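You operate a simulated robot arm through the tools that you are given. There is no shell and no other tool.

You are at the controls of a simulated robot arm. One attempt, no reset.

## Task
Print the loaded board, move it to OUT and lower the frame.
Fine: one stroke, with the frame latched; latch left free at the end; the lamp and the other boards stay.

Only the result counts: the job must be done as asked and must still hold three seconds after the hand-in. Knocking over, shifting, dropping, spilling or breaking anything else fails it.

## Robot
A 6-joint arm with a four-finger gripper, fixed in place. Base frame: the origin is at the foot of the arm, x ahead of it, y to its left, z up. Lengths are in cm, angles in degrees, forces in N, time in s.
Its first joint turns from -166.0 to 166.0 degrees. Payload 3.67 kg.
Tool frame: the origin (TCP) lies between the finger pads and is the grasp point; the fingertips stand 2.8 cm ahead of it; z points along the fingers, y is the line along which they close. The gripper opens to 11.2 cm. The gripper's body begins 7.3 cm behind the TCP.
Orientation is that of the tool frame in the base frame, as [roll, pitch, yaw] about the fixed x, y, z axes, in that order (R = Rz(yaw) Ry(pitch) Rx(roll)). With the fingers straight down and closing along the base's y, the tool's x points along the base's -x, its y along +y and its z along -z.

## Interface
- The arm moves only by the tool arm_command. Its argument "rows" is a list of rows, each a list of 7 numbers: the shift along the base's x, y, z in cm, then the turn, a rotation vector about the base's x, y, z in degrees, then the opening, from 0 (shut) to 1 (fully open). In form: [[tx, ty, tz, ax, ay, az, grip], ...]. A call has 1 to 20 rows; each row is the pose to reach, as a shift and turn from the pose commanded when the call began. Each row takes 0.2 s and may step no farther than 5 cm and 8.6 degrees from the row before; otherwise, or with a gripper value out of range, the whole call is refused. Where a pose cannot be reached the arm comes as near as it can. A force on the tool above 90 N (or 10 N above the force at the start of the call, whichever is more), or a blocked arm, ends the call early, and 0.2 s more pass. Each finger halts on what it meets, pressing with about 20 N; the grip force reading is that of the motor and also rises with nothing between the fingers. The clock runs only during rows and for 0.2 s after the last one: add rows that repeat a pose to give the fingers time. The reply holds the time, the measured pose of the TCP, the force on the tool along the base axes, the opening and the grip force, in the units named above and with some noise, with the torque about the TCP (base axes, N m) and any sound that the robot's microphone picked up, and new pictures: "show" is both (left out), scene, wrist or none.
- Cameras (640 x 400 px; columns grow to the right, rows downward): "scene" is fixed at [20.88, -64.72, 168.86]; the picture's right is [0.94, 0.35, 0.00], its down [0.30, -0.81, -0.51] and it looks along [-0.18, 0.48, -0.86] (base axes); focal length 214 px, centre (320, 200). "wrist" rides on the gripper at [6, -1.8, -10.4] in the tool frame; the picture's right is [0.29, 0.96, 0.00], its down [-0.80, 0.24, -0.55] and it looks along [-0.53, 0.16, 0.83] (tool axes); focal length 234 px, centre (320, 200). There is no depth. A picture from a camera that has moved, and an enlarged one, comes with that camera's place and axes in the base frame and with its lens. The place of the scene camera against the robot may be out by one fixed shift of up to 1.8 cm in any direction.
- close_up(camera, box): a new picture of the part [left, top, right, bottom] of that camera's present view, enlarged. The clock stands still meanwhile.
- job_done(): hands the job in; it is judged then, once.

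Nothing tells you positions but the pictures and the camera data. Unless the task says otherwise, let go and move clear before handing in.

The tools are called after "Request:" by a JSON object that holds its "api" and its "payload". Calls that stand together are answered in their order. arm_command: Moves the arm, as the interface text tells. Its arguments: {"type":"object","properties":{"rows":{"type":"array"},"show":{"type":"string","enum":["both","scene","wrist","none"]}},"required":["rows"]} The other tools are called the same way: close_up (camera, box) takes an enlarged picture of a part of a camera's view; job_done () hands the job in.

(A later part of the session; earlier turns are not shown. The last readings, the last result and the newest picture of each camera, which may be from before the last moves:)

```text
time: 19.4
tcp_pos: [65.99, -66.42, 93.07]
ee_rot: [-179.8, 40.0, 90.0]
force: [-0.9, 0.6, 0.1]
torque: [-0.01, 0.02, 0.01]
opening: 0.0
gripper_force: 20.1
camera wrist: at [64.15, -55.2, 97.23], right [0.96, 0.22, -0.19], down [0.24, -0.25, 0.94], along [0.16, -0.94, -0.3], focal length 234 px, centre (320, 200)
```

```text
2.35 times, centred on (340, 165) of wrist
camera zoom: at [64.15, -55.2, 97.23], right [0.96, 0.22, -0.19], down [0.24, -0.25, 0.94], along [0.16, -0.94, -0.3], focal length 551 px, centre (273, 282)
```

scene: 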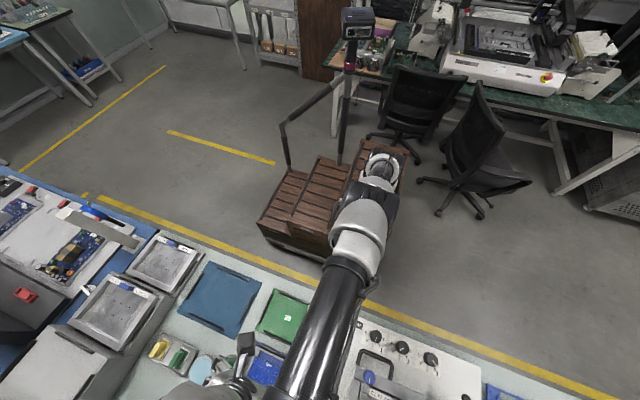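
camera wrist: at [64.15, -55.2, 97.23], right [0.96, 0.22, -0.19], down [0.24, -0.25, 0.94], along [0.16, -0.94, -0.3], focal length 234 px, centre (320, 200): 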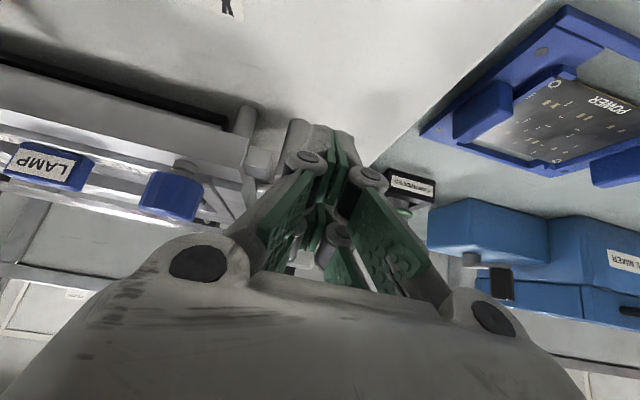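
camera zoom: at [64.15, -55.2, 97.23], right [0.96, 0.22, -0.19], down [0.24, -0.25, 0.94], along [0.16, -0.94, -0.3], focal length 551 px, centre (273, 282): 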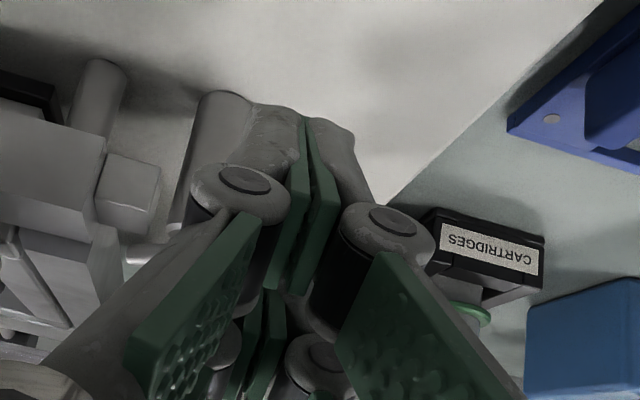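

The lever is turning with little force. I'll continue the arc and finish by pushing toward -y.

Request:
{"api": "arm_command", "payload": {"rows": [[0.8, -0.2, 0, 0, 0, 0, 0], [1.5, -0.6, 0, 0, 0, 0, 0], [2.1, -1.1, 0, 0, 0, 0, 0], [2.6, -1.7, 0, 0, 0, 0, 0], [2.9, -2.3, 0, 0, 0, 0, 0], [3.0, -2.8, 0, 0, 0, 0, 0]], "show": "wrist"}}

Request:
{"api": "close_up", "payload": {"camera": "wrist", "box": [180, 80, 420, 250]}}

```text
time: 20.7
tcp_pos: [68.4, -68.18, 92.88]
ee_rot: [-179.4, 39.7, 89.9]
force: [-30.1, 74.1, 33.5]
torque: [-0.92, -0.16, -0.5]
opening: 0.03
gripper_force: 20.0
stopped in row 6: the force on the tool passed its limit at 99 N (the readings are from after the stop); the commanded pose is now the measured one
camera wrist: at [66.69, -56.91, 97.23], right [0.96, 0.21, -0.19], down [0.24, -0.26, 0.93], along [0.15, -0.94, -0.3], focal length 234 px, centre (320, 200)
```

wrist: 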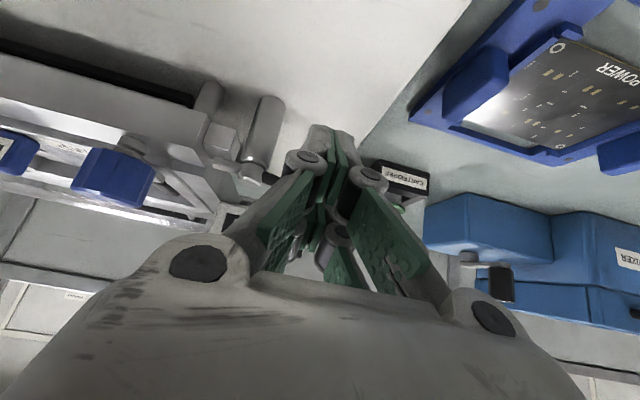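

```text
2.35 times, centred on (300, 165) of wrist
camera zoom: at [66.69, -56.91, 97.23], right [0.96, 0.21, -0.19], down [0.24, -0.26, 0.93], along [0.15, -0.94, -0.3], focal length 551 px, centre (367, 282)
```

zoom: 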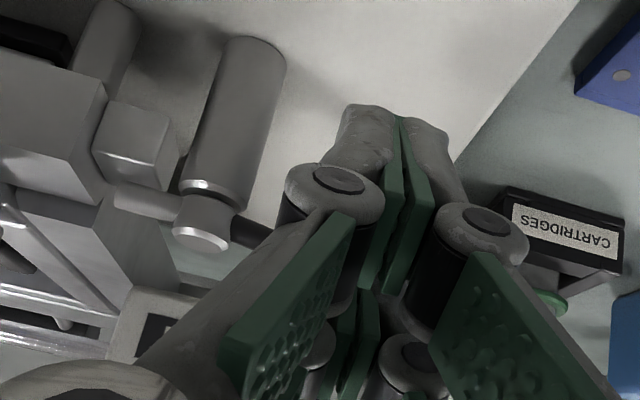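

The tongue is now over the frame tab and the lever has reached its stop. I'll back off and inspect.

Request:
{"api": "arm_command", "payload": {"rows": [[0, 1, 0, 0, 0, 0, 0], [0, 3, 0.5, 0, 0, 0, 0], [-1, 6, 2, 0, 0, 0, 0], [-2, 8, 5, 0, 0, 0, 0.5], [-4, 9, 9, 0, 0, 0, 1], [-6, 9, 12, 0, 0, 0, 1]], "show": "wrist"}}

Request:
{"api": "close_up", "payload": {"camera": "wrist", "box": [240, 60, 440, 185]}}

Request:
{"api": "close_up", "payload": {"camera": "wrist", "box": [230, 130, 430, 255]}}

```text
time: 22.1
tcp_pos: [62.51, -59.41, 104.42]
ee_rot: [-179.4, 39.6, 89.9]
force: [0.3, -0.3, -0.6]
torque: [-0.01, 0.04, -0.02]
opening: 11.16
gripper_force: 0.0
camera wrist: at [60.8, -48.27, 108.81], right [0.96, 0.21, -0.19], down [0.25, -0.26, 0.93], along [0.15, -0.94, -0.3], focal length 234 px, centre (320, 200)
```

wrist: 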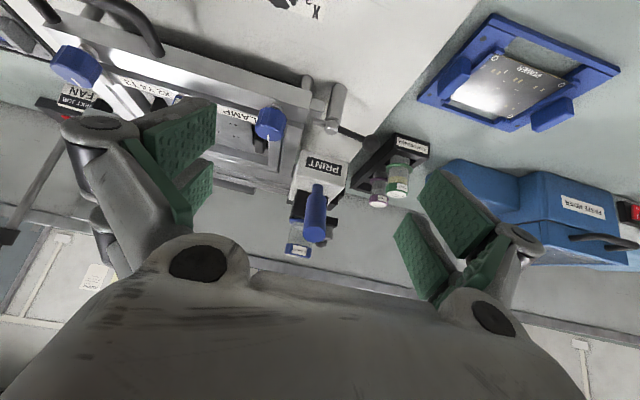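

```text
3.20 times, centred on (340, 122) of wrist
camera zoom: at [60.8, -48.27, 108.81], right [0.96, 0.21, -0.19], down [0.25, -0.26, 0.93], along [0.15, -0.94, -0.3], focal length 749 px, centre (256, 448)
```

zoom: 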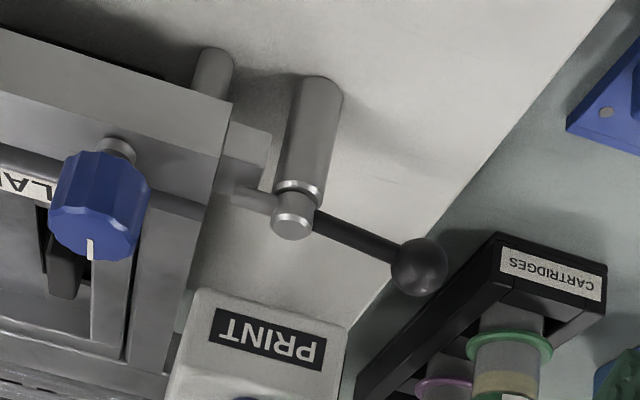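

```text
3.20 times, centred on (330, 192) of wrist
camera zoom: at [60.8, -48.27, 108.81], right [0.96, 0.21, -0.19], down [0.25, -0.26, 0.93], along [0.15, -0.94, -0.3], focal length 749 px, centre (288, 224)
```

zoom: 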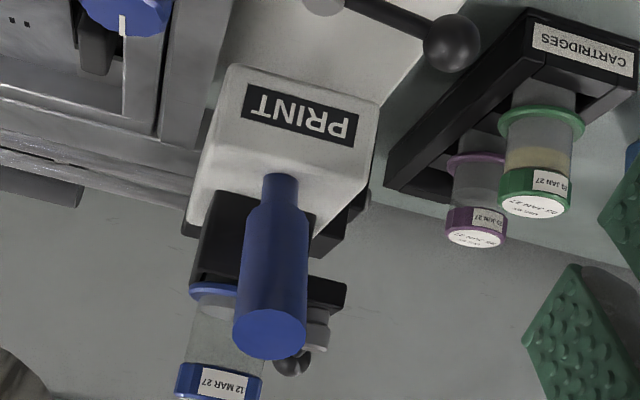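

The latch is engaged: the tongue lies over the tab and the ball points +x. Next I'll approach the PRINT handle along its axis (tip near (65, -73.7, 104.5)) with the fingers open along x.

Request:
{"api": "arm_command", "payload": {"rows": [[1, -1, 2.5, 0, 0, 0, 0.6], [2, -3, 5, 0, 0, 0, 0.6], [2.6, -6, 7, 0, 0, 0, 0.6], [2.6, -8.3, 7, 0, 0, 0, 0.6], [2.6, -10.2, 4.7, 0, 0, 0, 0.6], [2.6, -12.1, 2.4, 0, 0, 0, 0.6]], "show": "wrist"}}

Request:
{"api": "close_up", "payload": {"camera": "wrist", "box": [200, 80, 440, 250]}}

```text
time: 23.5
tcp_pos: [65.09, -71.72, 107.12]
ee_rot: [-179.6, 39.7, 89.9]
force: [-0.2, 0.3, 1.4]
torque: [0.0, -0.03, 0.02]
opening: 6.71
gripper_force: 0.1
camera wrist: at [63.41, -60.54, 111.36], right [0.96, 0.21, -0.19], down [0.24, -0.26, 0.93], along [0.15, -0.94, -0.3], focal length 234 px, centre (320, 200)
```

wrist: 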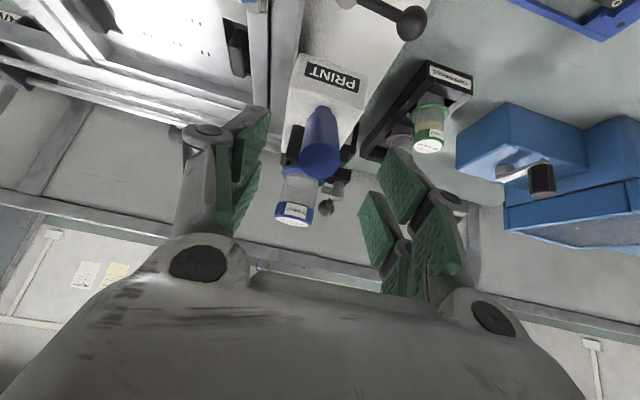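

```text
2.35 times, centred on (320, 165) of wrist
camera zoom: at [63.41, -60.54, 111.36], right [0.96, 0.21, -0.19], down [0.24, -0.26, 0.93], along [0.15, -0.94, -0.3], focal length 551 px, centre (320, 282)
```

zoom: 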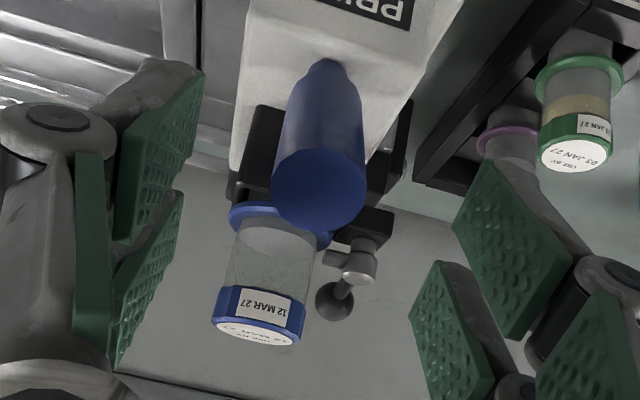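

The handle is centred between the fingers. I'll move along the axis and close on it.

Request:
{"api": "arm_command", "payload": {"rows": [[0, -1.3, -1.6, 0, 0, 0, 0.6], [0, -2.6, -3.2, 0, 0, 0, 0.6], [0, -3.8, -4.7, 0, 0, 0, 0.6], [0, -3.8, -4.7, 0, 0, 0, 0.3], [0, -3.8, -4.7, 0, 0, 0, 0], [0, -3.8, -4.7, 0, 0, 0, 0]], "show": "wrist"}}

Request:
{"api": "close_up", "payload": {"camera": "wrist", "box": [200, 80, 440, 250]}}

```text
time: 24.9
tcp_pos: [64.93, -75.63, 102.31]
ee_rot: [-179.4, 39.6, 89.9]
force: [-4.4, 0.5, -0.3]
torque: [-0.13, 0.1, -0.03]
opening: 2.57
gripper_force: 45.2
camera wrist: at [63.36, -64.39, 106.65], right [0.96, 0.21, -0.19], down [0.25, -0.26, 0.93], along [0.15, -0.94, -0.3], focal length 234 px, centre (320, 200)
```

wrist: 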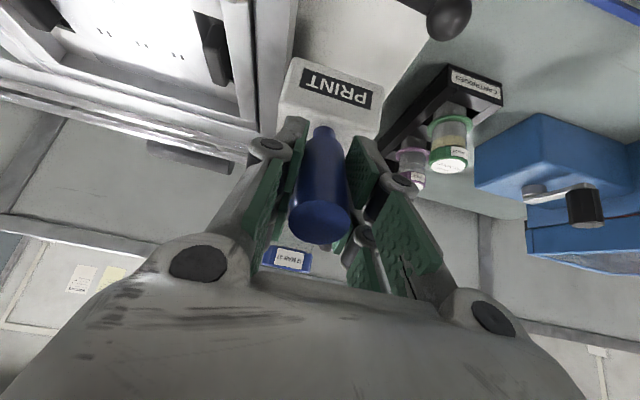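

```text
2.35 times, centred on (320, 165) of wrist
camera zoom: at [63.36, -64.39, 106.65], right [0.96, 0.21, -0.19], down [0.25, -0.26, 0.93], along [0.15, -0.94, -0.3], focal length 551 px, centre (320, 282)
```

zoom: 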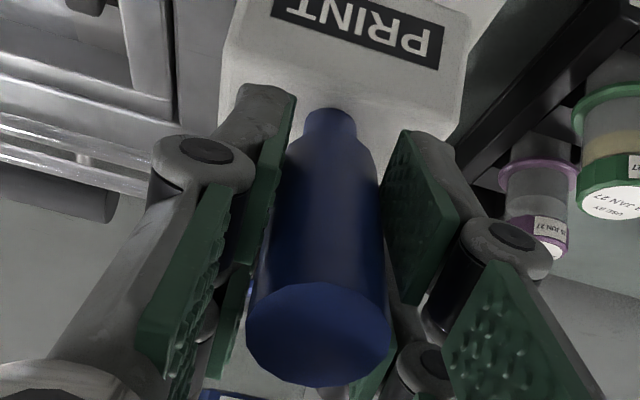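

The handle is held (opening 2.57 cm). I'll move it left a little first to test the slide.

Request:
{"api": "arm_command", "payload": {"rows": [[-0.5, 0, 0, 0, 0, 0, 0], [-1, 0, 0, 0, 0, 0, 0], [-1.5, 0, 0, 0, 0, 0, 0], [-2, 0, 0, 0, 0, 0, 0]], "show": "wrist"}}

```text
time: 25.9
tcp_pos: [63.07, -75.61, 102.47]
ee_rot: [-179.5, 39.6, 89.9]
force: [-0.4, -22.8, -2.3]
torque: [-0.69, -0.09, -0.06]
opening: 2.55
gripper_force: 44.7
camera wrist: at [61.37, -64.38, 106.65], right [0.96, 0.21, -0.19], down [0.24, -0.26, 0.93], along [0.15, -0.94, -0.3], focal length 234 px, centre (320, 200)
```

wrist: 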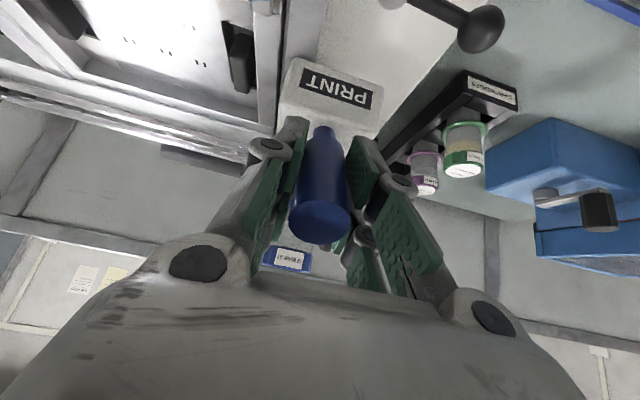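

The carriage slid left with the handle. There is a side force of about -23 N in y, so I'll continue with a slight -y correction and watch it.

Request:
{"api": "arm_command", "payload": {"rows": [[-0.6, -0.1, 0, 0, 0, 0, 0], [-1.2, -0.15, 0, 0, 0, 0, 0], [-1.8, -0.15, 0, 0, 0, 0, 0], [-2.4, -0.15, 0, 0, 0, 0, 0], [-3, -0.15, 0, 0, 0, 0, 0]], "show": "none"}}

```text
time: 27.1
tcp_pos: [60.21, -75.57, 102.43]
ee_rot: [-179.4, 39.7, 90.0]
force: [0.5, -7.1, 1.8]
torque: [0.26, 0.07, 0.08]
opening: 2.56
gripper_force: 44.9
```

The side force dropped to 7 N, so I'll keep sliding.

Request:
{"api": "arm_command", "payload": {"rows": [[-1, 0, 0, 0, 0, 0, 0], [-2, 0, 0, 0, 0, 0, 0], [-3, 0, 0, 0, 0, 0, 0], [-4, 0, 0, 0, 0, 0, 0], [-5, 0, 0, 0, 0, 0, 0], [-6, 0, 0, 0, 0, 0, 0]], "show": "wrist"}}

```text
time: 28.5
tcp_pos: [53.96, -75.5, 102.44]
ee_rot: [-179.5, 39.6, 89.9]
force: [0.9, -1.8, 5.7]
torque: [-0.21, 0.02, -0.04]
opening: 2.56
gripper_force: 45.2
camera wrist: at [52.4, -64.38, 106.64], right [0.96, 0.21, -0.19], down [0.24, -0.26, 0.93], along [0.15, -0.94, -0.3], focal length 234 px, centre (320, 200)
```

wrist: 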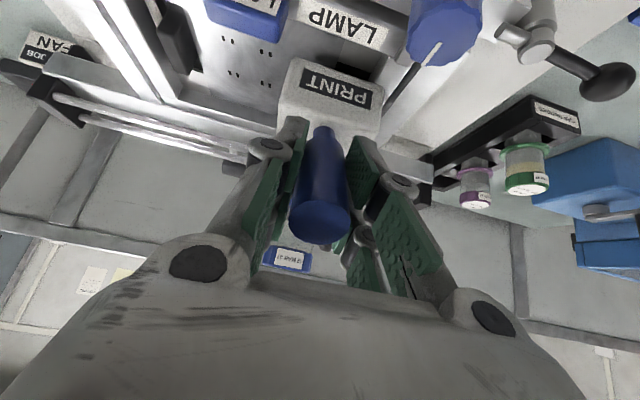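

The print head is passing over the stencil. I'll continue the stroke to the left end.

Request:
{"api": "arm_command", "payload": {"rows": [[-1, 0, 0, 0, 0, 0, 0], [-2, 0, 0, 0, 0, 0, 0], [-3, 0, 0, 0, 0, 0, 0], [-4, 0, 0, 0, 0, 0, 0], [-5, 0, 0, 0, 0, 0, 0], [-6, 0, 0, 0, 0, 0, 0], [-7, 0, 0, 0, 0, 0, 0], [-8, 0, 0, 0, 0, 0, 0], [-9, 0, 0, 0, 0, 0, 0], [-10, 0, 0, 0, 0, 0, 0], [-11, 0, 0, 0, 0, 0, 0], [-12, 0, 0, 0, 0, 0, 0], [-13, 0, 0, 0, 0, 0, 0], [-14, 0, 0, 0, 0, 0, 0]], "show": "wrist"}}

```text
time: 31.5
tcp_pos: [40.14, -75.59, 102.29]
ee_rot: [-179.4, 39.6, 89.9]
force: [0.3, 6.0, 3.0]
torque: [0.16, 0.07, 0.06]
opening: 2.54
gripper_force: 45.3
camera wrist: at [38.48, -64.38, 106.64], right [0.96, 0.21, -0.19], down [0.25, -0.26, 0.93], along [0.15, -0.94, -0.3], focal length 234 px, centre (320, 200)
```

wrist: 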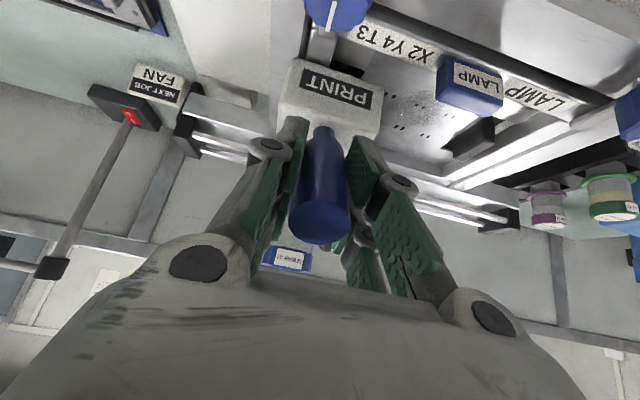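

Paste now shows on the stencil behind the head. I'll continue to the left stop, with smaller steps toward the end.

Request:
{"api": "arm_command", "payload": {"rows": [[-1, 0, 0, 0, 0, 0, 0], [-2, 0, 0, 0, 0, 0, 0], [-3, 0, 0, 0, 0, 0, 0], [-4, 0, 0, 0, 0, 0, 0], [-5, 0, 0, 0, 0, 0, 0], [-6, 0, 0, 0, 0, 0, 0], [-6.5, 0, 0, 0, 0, 0, 0], [-7, 0, 0, 0, 0, 0, 0], [-7.5, 0, 0, 0, 0, 0, 0], [-8, 0, 0, 0, 0, 0, 0], [-8.5, 0, 0, 0, 0, 0, 0]], "show": "wrist"}}

```text
time: 33.9
tcp_pos: [31.56, -75.49, 102.36]
ee_rot: [-179.3, 39.8, 89.9]
force: [-0.9, 10.3, 0.8]
torque: [0.33, -0.07, 0.0]
opening: 2.54
gripper_force: 45.2
camera wrist: at [29.93, -64.38, 106.64], right [0.96, 0.21, -0.19], down [0.24, -0.26, 0.93], along [0.15, -0.94, -0.3], focal length 234 px, centre (320, 200)
```

wrist: 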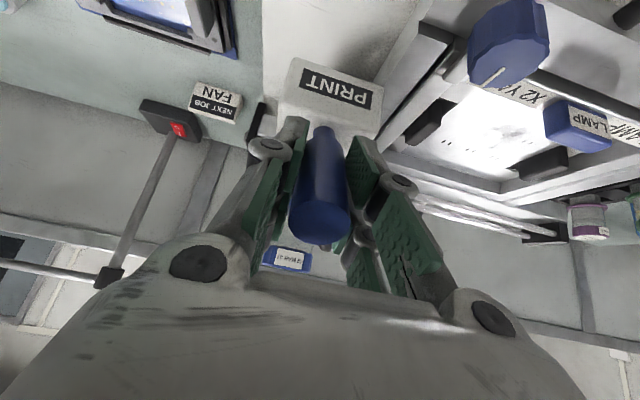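

There is no stop yet, so I'll keep going gently.

Request:
{"api": "arm_command", "payload": {"rows": [[-0.4, 0, 0, 0, 0, 0, 0], [-0.8, 0, 0, 0, 0, 0, 0], [-1.2, 0, 0, 0, 0, 0, 0], [-1.6, 0, 0, 0, 0, 0, 0], [-2, 0, 0, 0, 0, 0, 0], [-2.3, 0, 0, 0, 0, 0, 0], [-2.6, 0, 0, 0, 0, 0, 0], [-2.9, 0, 0, 0, 0, 0, 0], [-3.2, 0, 0, 0, 0, 0, 0]], "show": "wrist"}}

Request:
{"api": "close_up", "payload": {"camera": "wrist", "box": [180, 20, 600, 280]}}

```text
time: 35.2
tcp_pos: [30.92, -75.58, 102.48]
ee_rot: [179.5, 39.7, 91.1]
force: [39.3, 3.0, -4.8]
torque: [0.1, -0.75, 0.46]
opening: 2.53
gripper_force: 44.7
stopped in row 6: the force on the tool passed its limit at 92 N (the readings are from after the stop); the commanded pose is now the measured one
camera wrist: at [28.86, -64.47, 106.59], right [0.95, 0.24, -0.18], down [0.24, -0.25, 0.94], along [0.18, -0.94, -0.3], focal length 234 px, centre (320, 200)
```

wrist: 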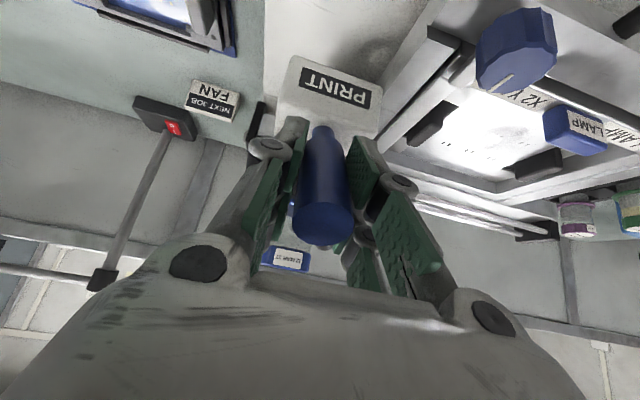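

```text
1.52 times, centred on (390, 150) of wrist
camera zoom: at [28.86, -64.47, 106.59], right [0.95, 0.24, -0.18], down [0.24, -0.25, 0.94], along [0.18, -0.94, -0.3], focal length 357 px, centre (213, 276)
```

zoom: 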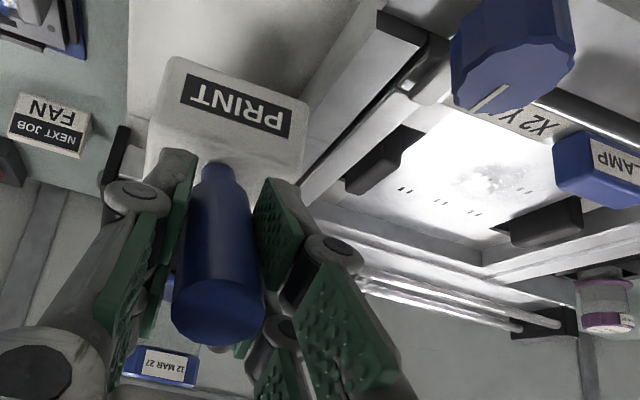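

The head has hit its left stop after a full stroke of about 34 cm. I'll release the handle and back off along its axis.

Request:
{"api": "arm_command", "payload": {"rows": [[0, 0, 0, 0, 0, 0, 0.3], [0, 0, 0, 0, 0, 0, 0.6], [0, 0, 0, 0, 0, 0, 0.6], [0, 1.3, 1.5, 0, 0, 0, 0.6], [0, 2.6, 3.1, 0, 0, 0, 0.6], [0, 3.8, 4.6, 0, 0, 0, 0.6], [0, 5.1, 6.2, 0, 0, 0, 0.6], [3, 8, 8, 0, 0, 0, 0.6], [6, 11, 8, 0, 0, 0, 1]], "show": "both"}}

```text
time: 37.2
tcp_pos: [36.53, -64.81, 110.57]
ee_rot: [179.7, 39.7, 90.6]
force: [1.1, -0.4, -0.3]
torque: [-0.01, -0.01, 0.03]
opening: 11.17
gripper_force: 0.0
camera wrist: at [34.58, -53.57, 114.63], right [0.96, 0.23, -0.18], down [0.24, -0.26, 0.94], along [0.17, -0.94, -0.3], focal length 234 px, centre (320, 200)
```

scene: 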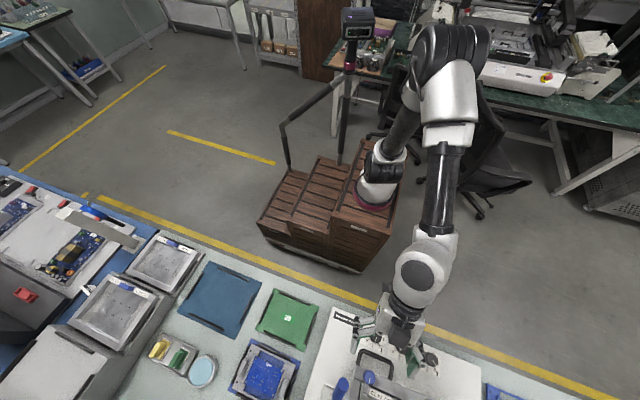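
wrist: 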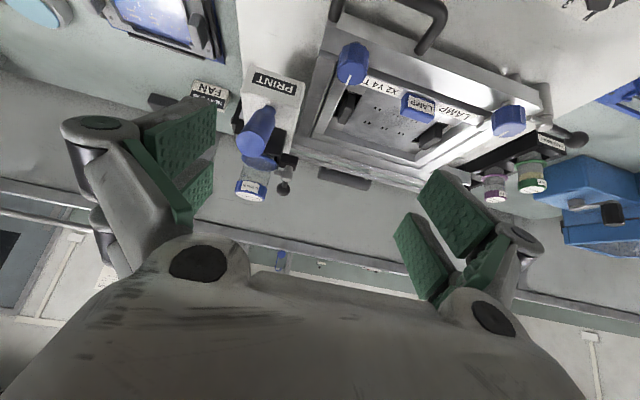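

The printed stroke is complete and the handle is free. Now I'll free the latch: bring closed fingers to the far (-y) side of the lever arm, with a steeper tool, and swing it back. First I'll move over there.

Request:
{"api": "arm_command", "payload": {"rows": [[4, 0, 0, 0, 0, 0, 0.5], [8, 0, 0, 0, 0, 0, 0], [12, 0, 0, 0, 0, 0, 0], [16, 0, 0, 0, 0, 0, 0], [20, 0, -1, 0, 0, 0, 0], [24, 0, -2, 7, 0, 0, 0], [28, -1, -3, 14, 0, 0, 0], [30.5, -4, -4, 20, 0, 0, 0], [30.5, -7, -6, 25, 0, 0, 0], [30.5, -10.1, -9, 25, 0, 0, 0]], "show": "wrist"}}

Request:
{"api": "close_up", "payload": {"camera": "wrist", "box": [220, 60, 460, 230]}}

```text
time: 39.5
tcp_pos: [67.09, -74.81, 101.53]
ee_rot: [179.5, 14.7, 90.5]
force: [1.2, 1.6, 1.7]
torque: [-0.03, 0.02, -0.02]
opening: 0.0
gripper_force: 20.1
camera wrist: at [65.11, -66.48, 110.1], right [0.95, 0.29, -0.06], down [0.24, -0.63, 0.74], along [0.18, -0.72, -0.67], focal length 234 px, centre (320, 200)
```

wrist: 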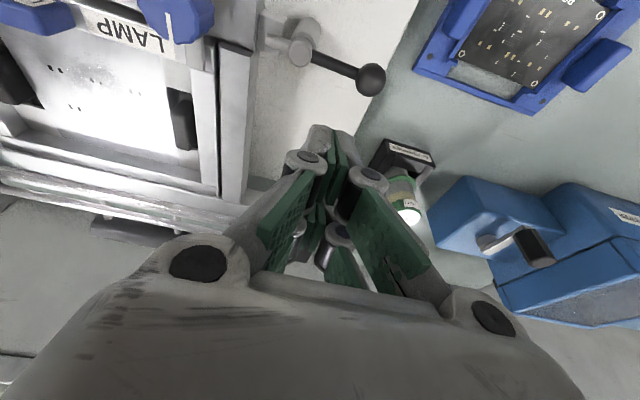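

```text
2.35 times, centred on (340, 145) of wrist
camera zoom: at [65.11, -66.48, 110.1], right [0.95, 0.29, -0.06], down [0.24, -0.63, 0.74], along [0.18, -0.72, -0.67], focal length 551 px, centre (273, 329)
```

zoom: 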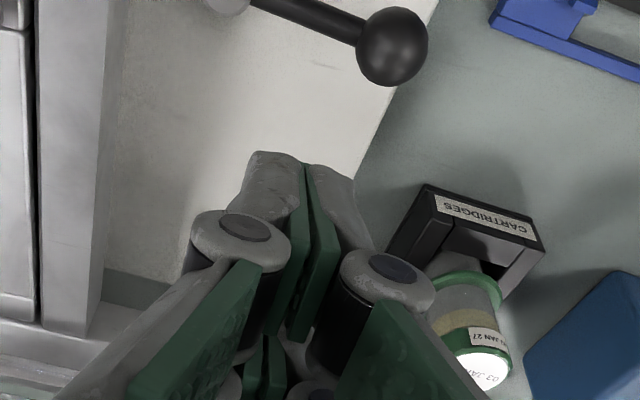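

The fingertips are behind the lever arm with room on all sides. I'll lower them and swing the lever back.

Request:
{"api": "arm_command", "payload": {"rows": [[0, 0, -2.5, 0, 0, 0, 0], [0, 0, -5, 0, 0, 0, 0], [0, 0, -7, 0, 0, 0, 0], [0, 0, -8.2, 0, 0, 0, 0], [0, 0.8, -8.2, 0, 0, 0, 0], [0, 1.5, -8.2, 0, 0, 0, 0], [0.2, 2.2, -8.2, 0, 0, 0, 0], [0.4, 2.9, -8.2, 0, 0, 0, 0]], "show": "wrist"}}

Request:
{"api": "close_up", "payload": {"camera": "wrist", "box": [220, 60, 460, 230]}}

```text
time: 41.2
tcp_pos: [67.34, -71.83, 93.11]
ee_rot: [179.4, 14.8, 90.5]
force: [0.9, -1.5, -0.4]
torque: [-0.01, -0.01, 0.03]
opening: 0.02
gripper_force: 20.6
camera wrist: at [65.34, -63.57, 101.8], right [0.96, 0.29, -0.06], down [0.24, -0.63, 0.74], along [0.17, -0.72, -0.67], focal length 234 px, centre (320, 200)
```

wrist: 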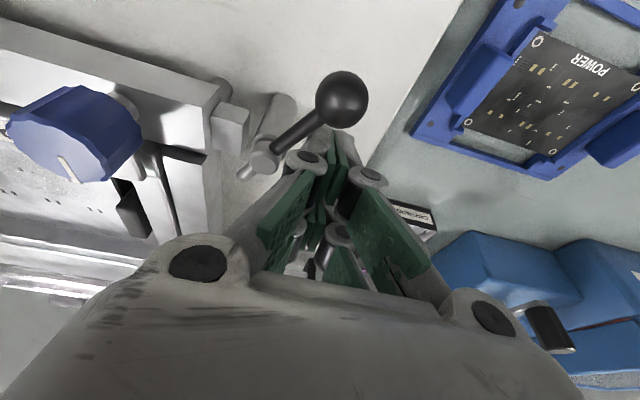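

```text
2.35 times, centred on (340, 145) of wrist
camera zoom: at [65.34, -63.57, 101.8], right [0.96, 0.29, -0.06], down [0.24, -0.63, 0.74], along [0.17, -0.72, -0.67], focal length 551 px, centre (273, 329)
```

zoom: 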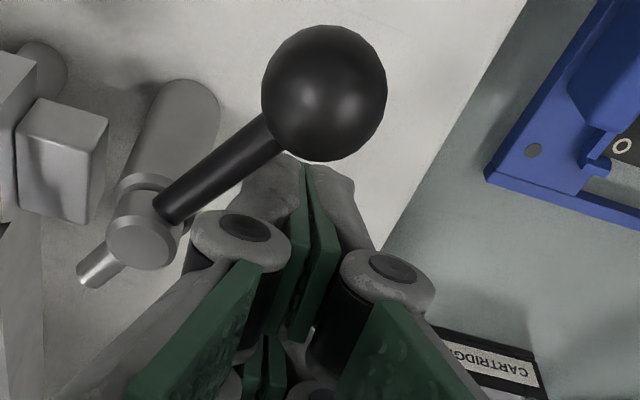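

The lever is more than halfway back. I'll finish the swing in small steps.

Request:
{"api": "arm_command", "payload": {"rows": [[0, 0.8, 0, 0, 0, 0, 0], [-0.2, 1.6, 0, 0, 0, 0, 0], [-0.7, 2.2, 0, 0, 0, 0, 0], [-1.2, 2.5, 0, 0, 0, 0, 0]], "show": "wrist"}}

Request:
{"api": "close_up", "payload": {"camera": "wrist", "box": [220, 60, 460, 230]}}

```text
time: 42.2
tcp_pos: [66.36, -69.4, 93.37]
ee_rot: [179.2, 14.9, 90.5]
force: [17.1, -9.7, -1.0]
torque: [-0.11, -0.17, -0.27]
opening: 0.0
gripper_force: 19.6
camera wrist: at [64.37, -61.01, 101.84], right [0.95, 0.29, -0.06], down [0.24, -0.62, 0.74], along [0.18, -0.72, -0.67], focal length 234 px, centre (320, 200)
```

wrist: 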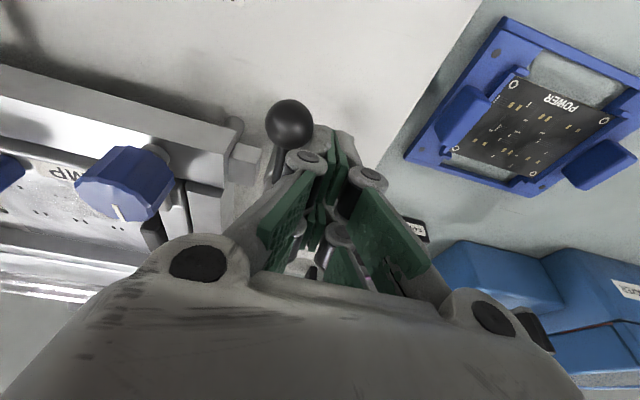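

```text
2.35 times, centred on (340, 145) of wrist
camera zoom: at [64.37, -61.01, 101.84], right [0.95, 0.29, -0.06], down [0.24, -0.62, 0.74], along [0.18, -0.72, -0.67], focal length 551 px, centre (273, 329)
```

zoom: 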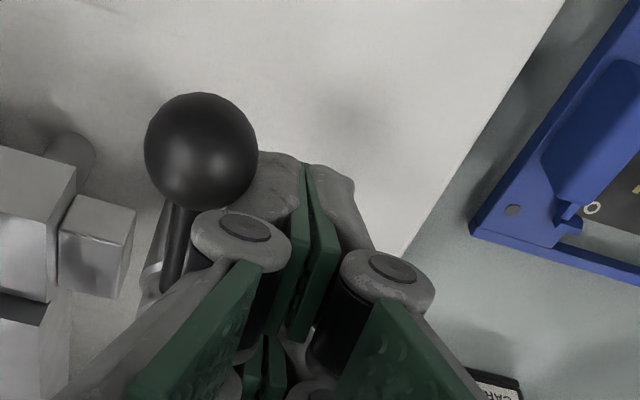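

The lever has come back to its free stop (17 N reading). I'll back away to +x, raise and check.

Request:
{"api": "arm_command", "payload": {"rows": [[0.8, 0, 0, 0, 0, 0, 0], [1.6, 0, 0, 0, 0, 0, 0], [1.6, 0.5, 2, 0, 0, 0, 0], [1.0, 2, 5, 0, 0, 0, 0], [0, 4, 8, -8, 0, 0, 0], [-2, 7, 11, -16, 0, 0, 0.5], [-5, 9, 12, -24, 0, 0, 1], [-8, 10, 12, -24, 0, 0, 1]], "show": "wrist"}}

Request:
{"api": "close_up", "payload": {"camera": "wrist", "box": [260, 50, 460, 180]}}

Request:
{"api": "close_up", "payload": {"camera": "wrist", "box": [120, 0, 400, 190]}}

```text
time: 44.0
tcp_pos: [58.13, -59.1, 105.05]
ee_rot: [179.7, 38.8, 90.6]
force: [0.7, 0.3, -0.8]
torque: [-0.03, 0.03, 0.02]
opening: 11.19
gripper_force: 0.0
camera wrist: at [56.23, -48.01, 109.55], right [0.95, 0.24, -0.18], down [0.24, -0.27, 0.93], along [0.17, -0.93, -0.32], focal length 234 px, centre (320, 200)
```

wrist: 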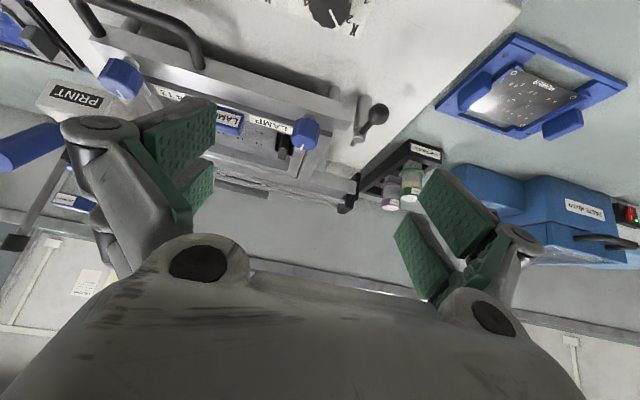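

```text
3.08 times, centred on (360, 115) of wrist
camera zoom: at [56.23, -48.01, 109.55], right [0.95, 0.24, -0.18], down [0.24, -0.27, 0.93], along [0.17, -0.93, -0.32], focal length 720 px, centre (197, 462)
```

zoom: 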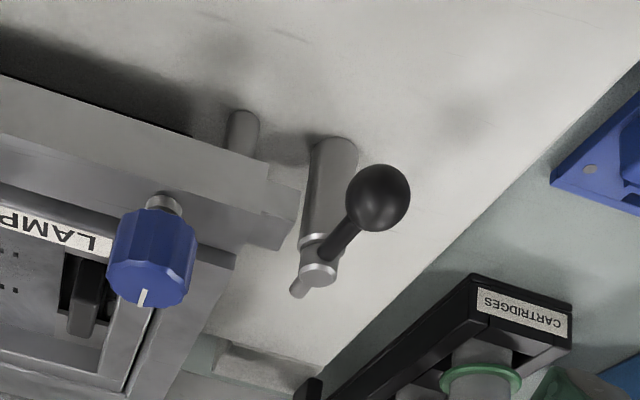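

```text
2.11 times, centred on (260, 95) of wrist
camera zoom: at [56.23, -48.01, 109.55], right [0.95, 0.24, -0.18], down [0.24, -0.27, 0.93], along [0.17, -0.93, -0.32], focal length 493 px, centre (446, 421)
```

zoom: 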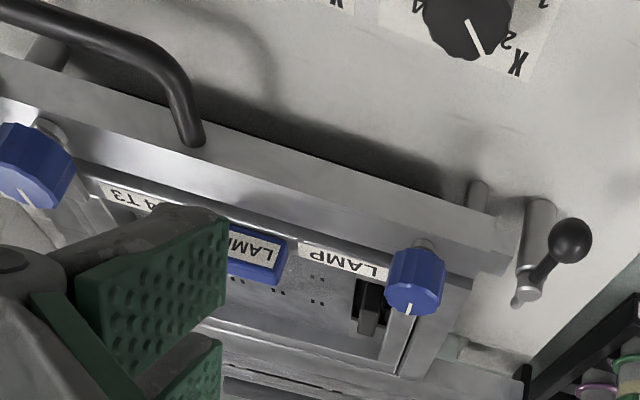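

The latch is free again, as at the start. Next is lifting the frame by its black U-handle, whose bar runs along x at about y=-66.4, z=91, from x=36 to 44.5. I'll set the tool vertical, closing along y.

Request:
{"api": "arm_command", "payload": {"rows": [[-3, 0, 1, 8, 0, 0, 1], [-6, 0, 2, 16, 0, 0, 1], [-9, -0.5, 3, 24, 0, 0, 1], [-12, -1, 4, 32, 0, 0, 1], [-15, -2, 5, 38.8, 0, 0, 1]], "show": "none"}}

Request:
{"api": "arm_command", "payload": {"rows": [[0, 0, 0, 0, 0, -8, 1], [0, 0, 0, 0, 0, -16, 1], [0, 0, 0, 0, 0, -24, 1], [0, 0, 0, 0, 0, -32, 1], [0, 0, 0, 0, 0, -40, 1], [0, 0, 0, 0, 0, -48, 1], [0, 0, 0, 0, 0, -56, 1], [0, -1, 0, 0, 0, -64, 0.6], [-0.5, -2, -2, 0, 0, -72, 0.4], [-1, -4, -5, 0, 0, -80, 0.36], [-1, -5.1, -8, 0, 0, -88, 0.36], [-1, -5.1, -9, 0, 0, -90.6, 0.36]], "show": "both"}}

Request:
{"api": "close_up", "payload": {"camera": "wrist", "box": [200, 60, 440, 230]}}

```text
time: 45.2
tcp_pos: [43.06, -61.33, 110.19]
ee_rot: [179.4, -0.1, 90.7]
force: [0.7, 0.0, -0.3]
torque: [-0.03, 0.06, -0.01]
opening: 11.21
gripper_force: 0.0
```

```text
time: 47.9
tcp_pos: [42.13, -66.22, 101.2]
ee_rot: [179.3, 0.1, -0.1]
force: [0.3, -0.2, 0.0]
torque: [-0.03, 0.02, -0.03]
opening: 4.03
gripper_force: 0.0
camera wrist: at [48.18, -64.53, 111.63], right [0.28, -0.96, 0.01], down [-0.8, -0.23, 0.56], along [-0.53, -0.17, -0.83], focal length 234 px, centre (320, 200)
```

scene: 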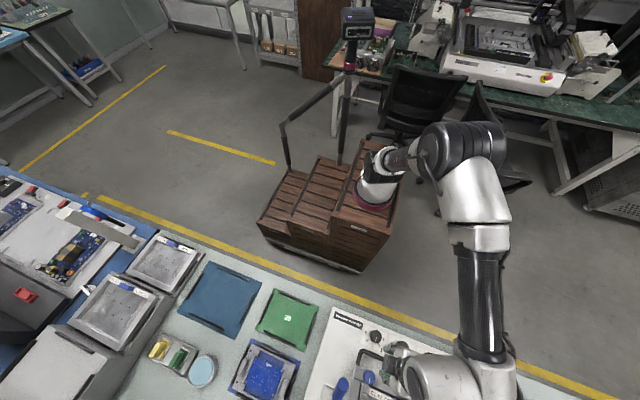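
wrist: 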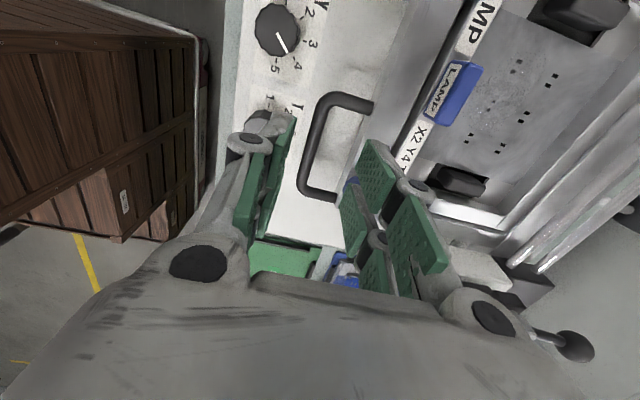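

```text
2.35 times, centred on (320, 145) of wrist
camera zoom: at [48.18, -64.53, 111.63], right [0.28, -0.96, 0.01], down [-0.8, -0.23, 0.56], along [-0.53, -0.17, -0.83], focal length 551 px, centre (320, 329)
```

zoom: 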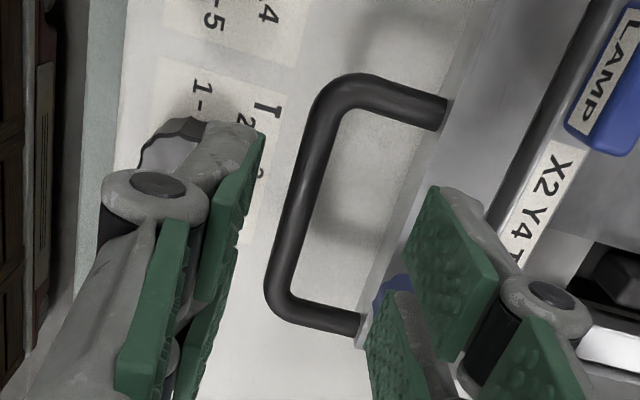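

The handle bar is centred between the fingers at y=-66.2. I'll lower and grip it.

Request:
{"api": "arm_command", "payload": {"rows": [[0, 0, -3, 0, 0, 0, 0.36], [0, 0, -6, 0, 0, 0, 0.36], [0, 0, -8, 0, 0, 0, 0.36], [0, 0, -9.2, 0, 0, 0, 0.36], [0, 0, -9.2, 0, 0, 0, 0.1], [0, 0, -9.2, 0, 0, 0, 0], [0, 0, -9.2, 0, 0, 0, 0]], "show": "wrist"}}

Request:
{"api": "close_up", "payload": {"camera": "wrist", "box": [200, 60, 440, 230]}}

```text
time: 49.5
tcp_pos: [41.78, -66.3, 91.91]
ee_rot: [179.6, 0.1, -0.2]
force: [-57.6, 0.5, -1.8]
torque: [0.29, 1.02, -0.22]
opening: 1.37
gripper_force: 45.1
camera wrist: at [47.8, -64.56, 102.35], right [0.29, -0.96, 0.01], down [-0.8, -0.23, 0.56], along [-0.53, -0.16, -0.83], focal length 234 px, centre (320, 200)
```

wrist: 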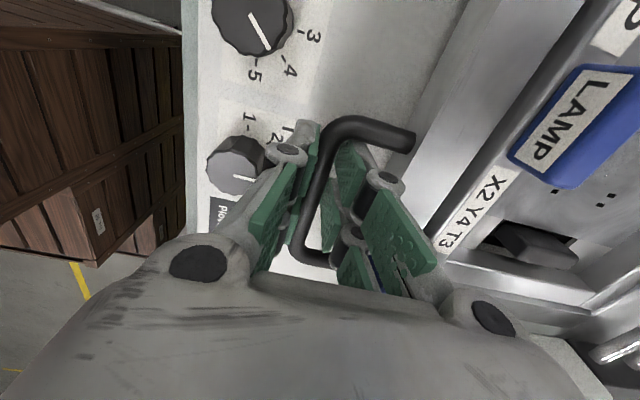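

```text
2.35 times, centred on (320, 145) of wrist
camera zoom: at [47.8, -64.56, 102.35], right [0.29, -0.96, 0.01], down [-0.8, -0.23, 0.56], along [-0.53, -0.16, -0.83], focal length 551 px, centre (320, 329)
```

zoom: 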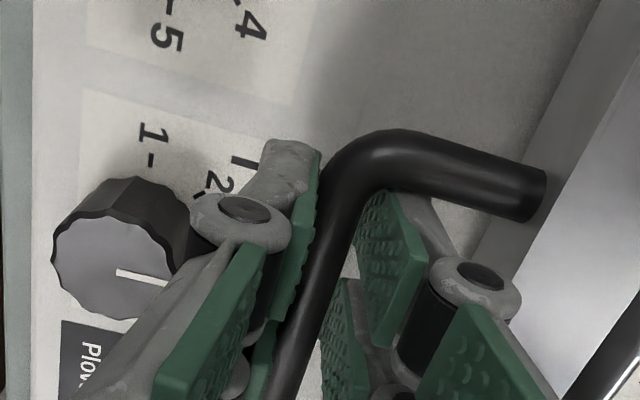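

The grip shows a 58 N sideways force, because the inner finger is wedged on the handle's bend. I'll open, shift 1.5 cm to -x and grip again on the straight part.

Request:
{"api": "arm_command", "payload": {"rows": [[0, 0, 0, 0, 0, 0, 0.36], [0, 0, 0, 0, 0, 0, 0.36], [-1, 0, 0, 0, 0, 0, 0.36], [-1.6, 0, 0, 0, 0, 0, 0.36], [-1.6, 0, 0, 0, 0, 0, 0.36]], "show": "wrist"}}

Request:
{"api": "close_up", "payload": {"camera": "wrist", "box": [200, 60, 440, 230]}}

```text
time: 50.6
tcp_pos: [40.44, -66.29, 92.02]
ee_rot: [179.4, 0.0, 0.0]
force: [13.3, 15.4, 2.0]
torque: [-0.42, 0.34, 0.23]
opening: 3.24
gripper_force: 0.0
camera wrist: at [46.5, -64.49, 102.43], right [0.29, -0.96, 0.01], down [-0.8, -0.23, 0.56], along [-0.53, -0.17, -0.83], focal length 234 px, centre (320, 200)
```

wrist: 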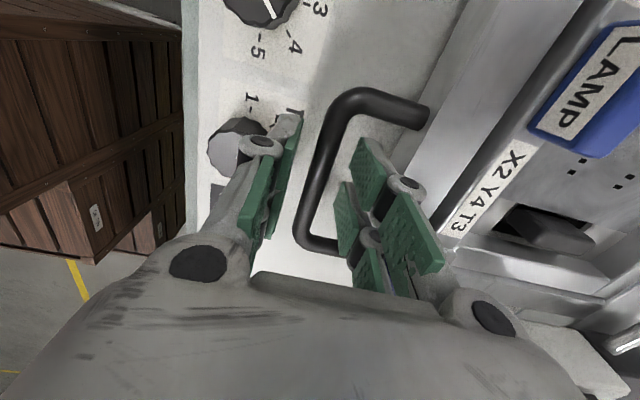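

```text
2.35 times, centred on (320, 145) of wrist
camera zoom: at [46.5, -64.49, 102.43], right [0.29, -0.96, 0.01], down [-0.8, -0.23, 0.56], along [-0.53, -0.17, -0.83], focal length 551 px, centre (320, 329)
```

zoom: 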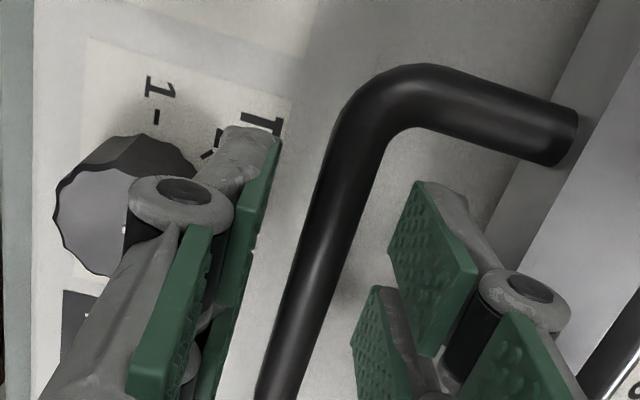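

The +y finger is touching the T dial (opening held at 3.24 cm). I'll close onto the bar right away to get clear of it.

Request:
{"api": "arm_command", "payload": {"rows": [[-1.6, 0, 0, 0, 0, 0, 0.1], [-1.6, 0, 0, 0, 0, 0, 0], [-1.6, 0, 0, 0, 0, 0, 0]], "show": "wrist"}}

Request:
{"api": "close_up", "payload": {"camera": "wrist", "box": [180, 60, 420, 230]}}

```text
time: 51.5
tcp_pos: [38.89, -66.35, 91.98]
ee_rot: [179.5, 0.1, 0.0]
force: [0.1, 17.0, -4.0]
torque: [0.22, 0.45, 2.22]
opening: 1.17
gripper_force: 45.2
camera wrist: at [44.91, -64.48, 102.39], right [0.29, -0.96, 0.01], down [-0.8, -0.23, 0.56], along [-0.53, -0.17, -0.83], focal length 234 px, centre (320, 200)
```

wrist: 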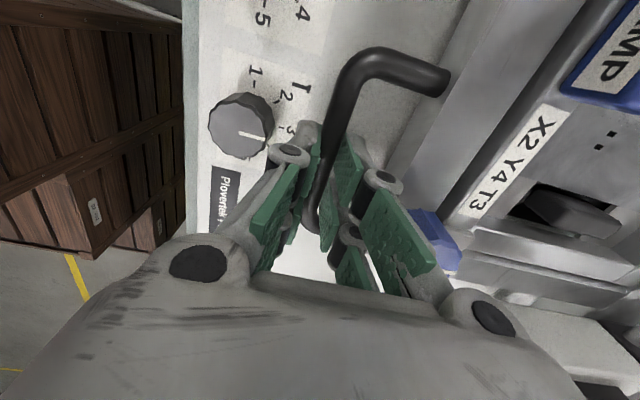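

```text
2.35 times, centred on (300, 145) of wrist
camera zoom: at [44.91, -64.48, 102.39], right [0.29, -0.96, 0.01], down [-0.8, -0.23, 0.56], along [-0.53, -0.17, -0.83], focal length 551 px, centre (367, 329)
```

zoom: 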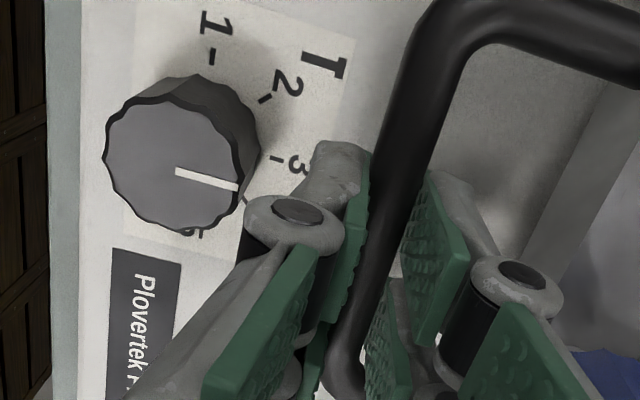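

I repeated the -1.6 shift by mistake, so I'm near the left bend, but the T pointer is still on 3. I'll open only slightly (2 cm), slide +1.4 cm along the bar and grip again.

Request:
{"api": "arm_command", "payload": {"rows": [[0, 0, 0, 0, 0, 0, 0.18], [0, 0, 0, 0, 0, 0, 0.18], [0.7, 0, 0, 0, 0, 0, 0.18], [1.4, 0, 0, 0, 0, 0, 0.18], [1.4, 0, 0, 0, 0, 0, 0.18]], "show": "wrist"}}

Request:
{"api": "close_up", "payload": {"camera": "wrist", "box": [180, 60, 420, 230]}}

```text
time: 52.6
tcp_pos: [40.51, -66.33, 92.06]
ee_rot: [179.3, 0.0, 0.0]
force: [-0.1, 1.0, -0.5]
torque: [-0.02, 0.03, -0.03]
opening: 2.0
gripper_force: 0.0
camera wrist: at [46.45, -64.63, 102.48], right [0.29, -0.96, 0.01], down [-0.8, -0.23, 0.56], along [-0.53, -0.17, -0.83], focal length 234 px, centre (320, 200)
```

wrist: 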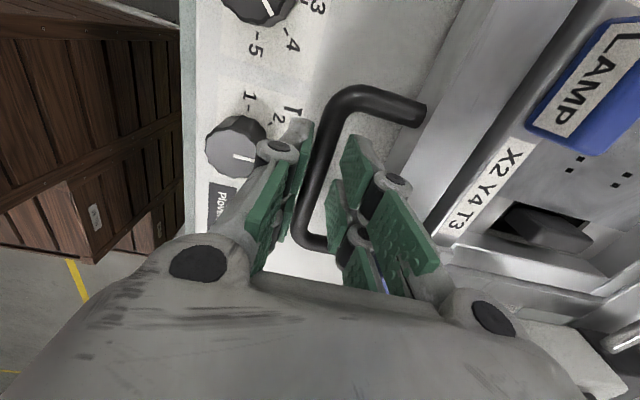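

```text
2.35 times, centred on (300, 145) of wrist
camera zoom: at [46.45, -64.63, 102.48], right [0.29, -0.96, 0.01], down [-0.8, -0.23, 0.56], along [-0.53, -0.17, -0.83], focal length 551 px, centre (367, 329)
```

zoom: 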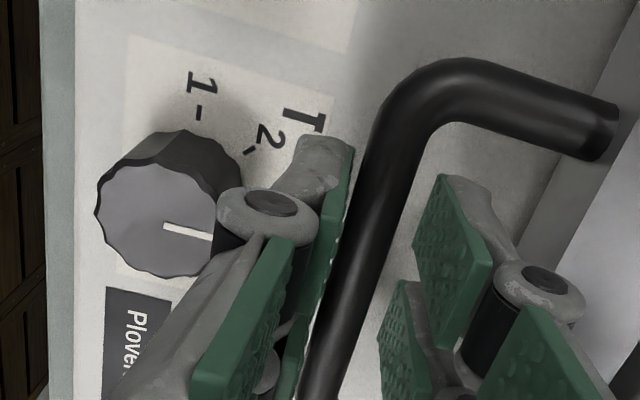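

Forces are zero now and the bar is slightly nearer the +y finger. I'll close with a small +0.2 cm centring.

Request:
{"api": "arm_command", "payload": {"rows": [[0, 0.2, 0, 0, 0, 0, 0.1], [0, 0.2, 0, 0, 0, 0, 0], [0, 0.2, 0, 0, 0, 0, 0]], "show": "none"}}

```text
time: 53.5
tcp_pos: [40.31, -66.21, 92.02]
ee_rot: [179.4, -0.1, 0.0]
force: [3.2, -3.4, -4.3]
torque: [-0.05, -0.04, 2.06]
opening: 1.15
gripper_force: 45.0
```

There is a 2 N·m twist about z, so I'll turn the tool slightly to see whether it relaxes.

Request:
{"api": "arm_command", "payload": {"rows": [[0, 0, 0, 0, 0, 1.0, 0], [0, 0, 0, 0, 0, 2.0, 0], [0, 0, 0, 0, 0, 2.0, 0]], "show": "none"}}

```text
time: 54.2
tcp_pos: [40.31, -66.25, 92.09]
ee_rot: [179.3, -0.1, 1.9]
force: [9.6, -0.9, -4.6]
torque: [-0.07, -1.35, -2.15]
opening: 1.16
gripper_force: 44.7
```

The neutral yaw lies in between, so I'll go back one degree and begin lifting a little.

Request:
{"api": "arm_command", "payload": {"rows": [[0, 0, 0, 0, 0, -1.0, 0], [0, 0, 0, 0, 0, -1.0, 0]], "show": "none"}}

Request:
{"api": "arm_command", "payload": {"rows": [[0, -0.01, 0.4, 0, 0, 0, 0], [0, -0.02, 0.8, 0, 0, 0, 0], [0, -0.03, 1.2, 0, 0, 0, 0], [0, -0.05, 1.6, 0, 0, 0, 0], [0, -0.08, 2.0, 0, 0, 0, 0]], "show": "wrist"}}

```text
time: 54.9
tcp_pos: [40.48, -66.13, 92.02]
ee_rot: [179.3, 0.0, 0.9]
force: [8.6, -3.4, -3.3]
torque: [-0.06, 0.26, -0.26]
opening: 1.14
gripper_force: 44.8
```

```text
time: 56.0
tcp_pos: [40.35, -66.19, 93.92]
ee_rot: [179.4, 0.0, 1.0]
force: [13.7, 4.9, -4.1]
torque: [0.22, -0.29, -0.31]
opening: 1.13
gripper_force: 45.0
camera wrist: at [46.35, -64.38, 104.49], right [0.3, -0.95, 0.01], down [-0.79, -0.25, 0.56], along [-0.53, -0.18, -0.83], focal length 234 px, centre (320, 200)
```

wrist: 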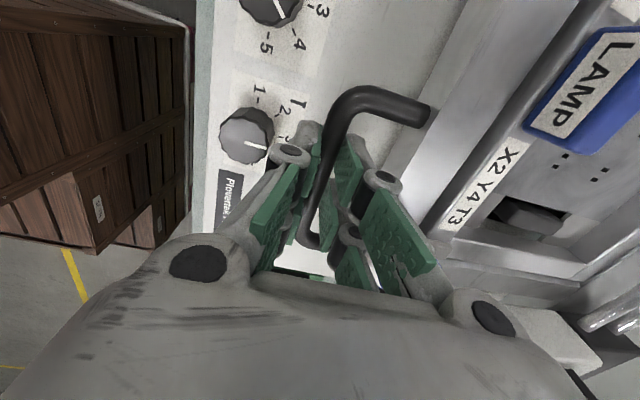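

The frame lifts with the handle at a load of only about 4 N. I'll follow the arc about the rear hinge, which I put near y=-93.5, z=90.

Request:
{"api": "arm_command", "payload": {"rows": [[0, -0.1, 0.9, 0, 0, 0, 0], [0, -0.24, 1.79, 0, 0, 0, 0], [0, -0.42, 2.75, 0, 0, 0, 0], [0, -0.62, 3.66, 0, 0, 0, 0], [0, -0.86, 4.6, 0, 0, 0, 0], [0, -1.13, 5.5, 0, 0, 0, 0], [0, -1.43, 6.4, 0, 0, 0, 0], [0, -1.76, 7.29, 0, 0, 0, 0]], "show": "wrist"}}

```text
time: 57.9
tcp_pos: [40.32, -67.77, 101.44]
ee_rot: [179.4, 0.0, 0.9]
force: [10.8, 47.7, 13.2]
torque: [0.8, -0.57, -0.47]
opening: 1.14
gripper_force: 44.9
camera wrist: at [46.34, -65.85, 111.89], right [0.3, -0.95, 0.01], down [-0.79, -0.25, 0.56], along [-0.53, -0.18, -0.83], focal length 234 px, centre (320, 200)
```

wrist: 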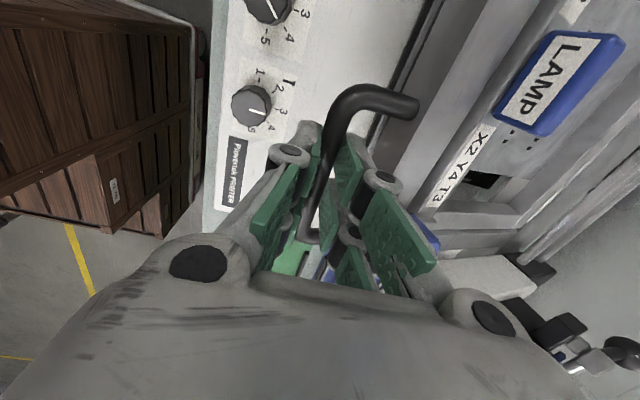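

The +48 N in y says I moved too far toward -y. I'll ease +0.4 cm and check, to refine the hinge estimate.

Request:
{"api": "arm_command", "payload": {"rows": [[0, 0.2, 0, 0, 0, 0, 0], [0, 0.4, 0, 0, 0, 0, 0], [0, 0.4, 0, 0, 0, 0, 0]], "show": "none"}}

```text
time: 58.6
tcp_pos: [40.29, -67.75, 101.33]
ee_rot: [179.3, 0.0, 0.9]
force: [14.1, 11.4, 1.8]
torque: [-0.04, 0.48, -0.46]
opening: 1.16
gripper_force: 44.8
```

That gives a stiffness of about 90 N/cm and a hinge nearer y=-95, z=91.4. I'll continue the arc with these values while tilting the tool gradually.

Request:
{"api": "arm_command", "payload": {"rows": [[0, -0.45, 1.79, -2.5, 0, 0, 0], [0, -0.8, 2.73, -4, 0, 0, 0], [0, -1.16, 3.65, -6, 0, 0, 0], [0, -1.68, 4.78, -8, 0, 0, 0], [0, -2.24, 5.88, -10, 0, 0, 0], [0, -2.24, 5.88, -10, 0, 0, 0]], "show": "wrist"}}

```text
time: 60.0
tcp_pos: [40.22, -70.1, 107.17]
ee_rot: [169.4, 0.2, 0.9]
force: [-0.9, -8.2, -7.7]
torque: [0.06, 0.33, -1.17]
opening: 1.15
gripper_force: 45.2
camera wrist: at [46.29, -66.41, 117.08], right [0.3, -0.94, 0.18], down [-0.79, -0.15, 0.59], along [-0.53, -0.32, -0.79], focal length 234 px, centre (320, 200)
```

wrist: 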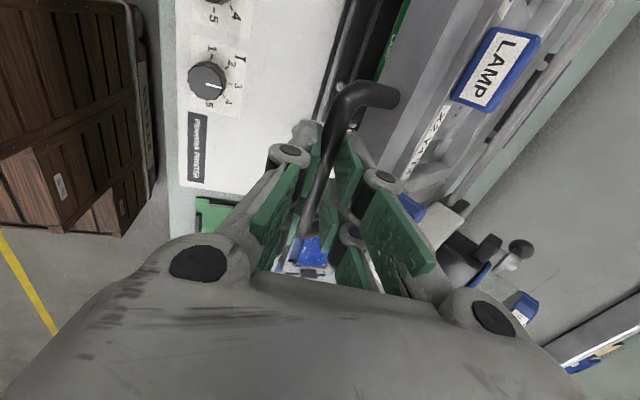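

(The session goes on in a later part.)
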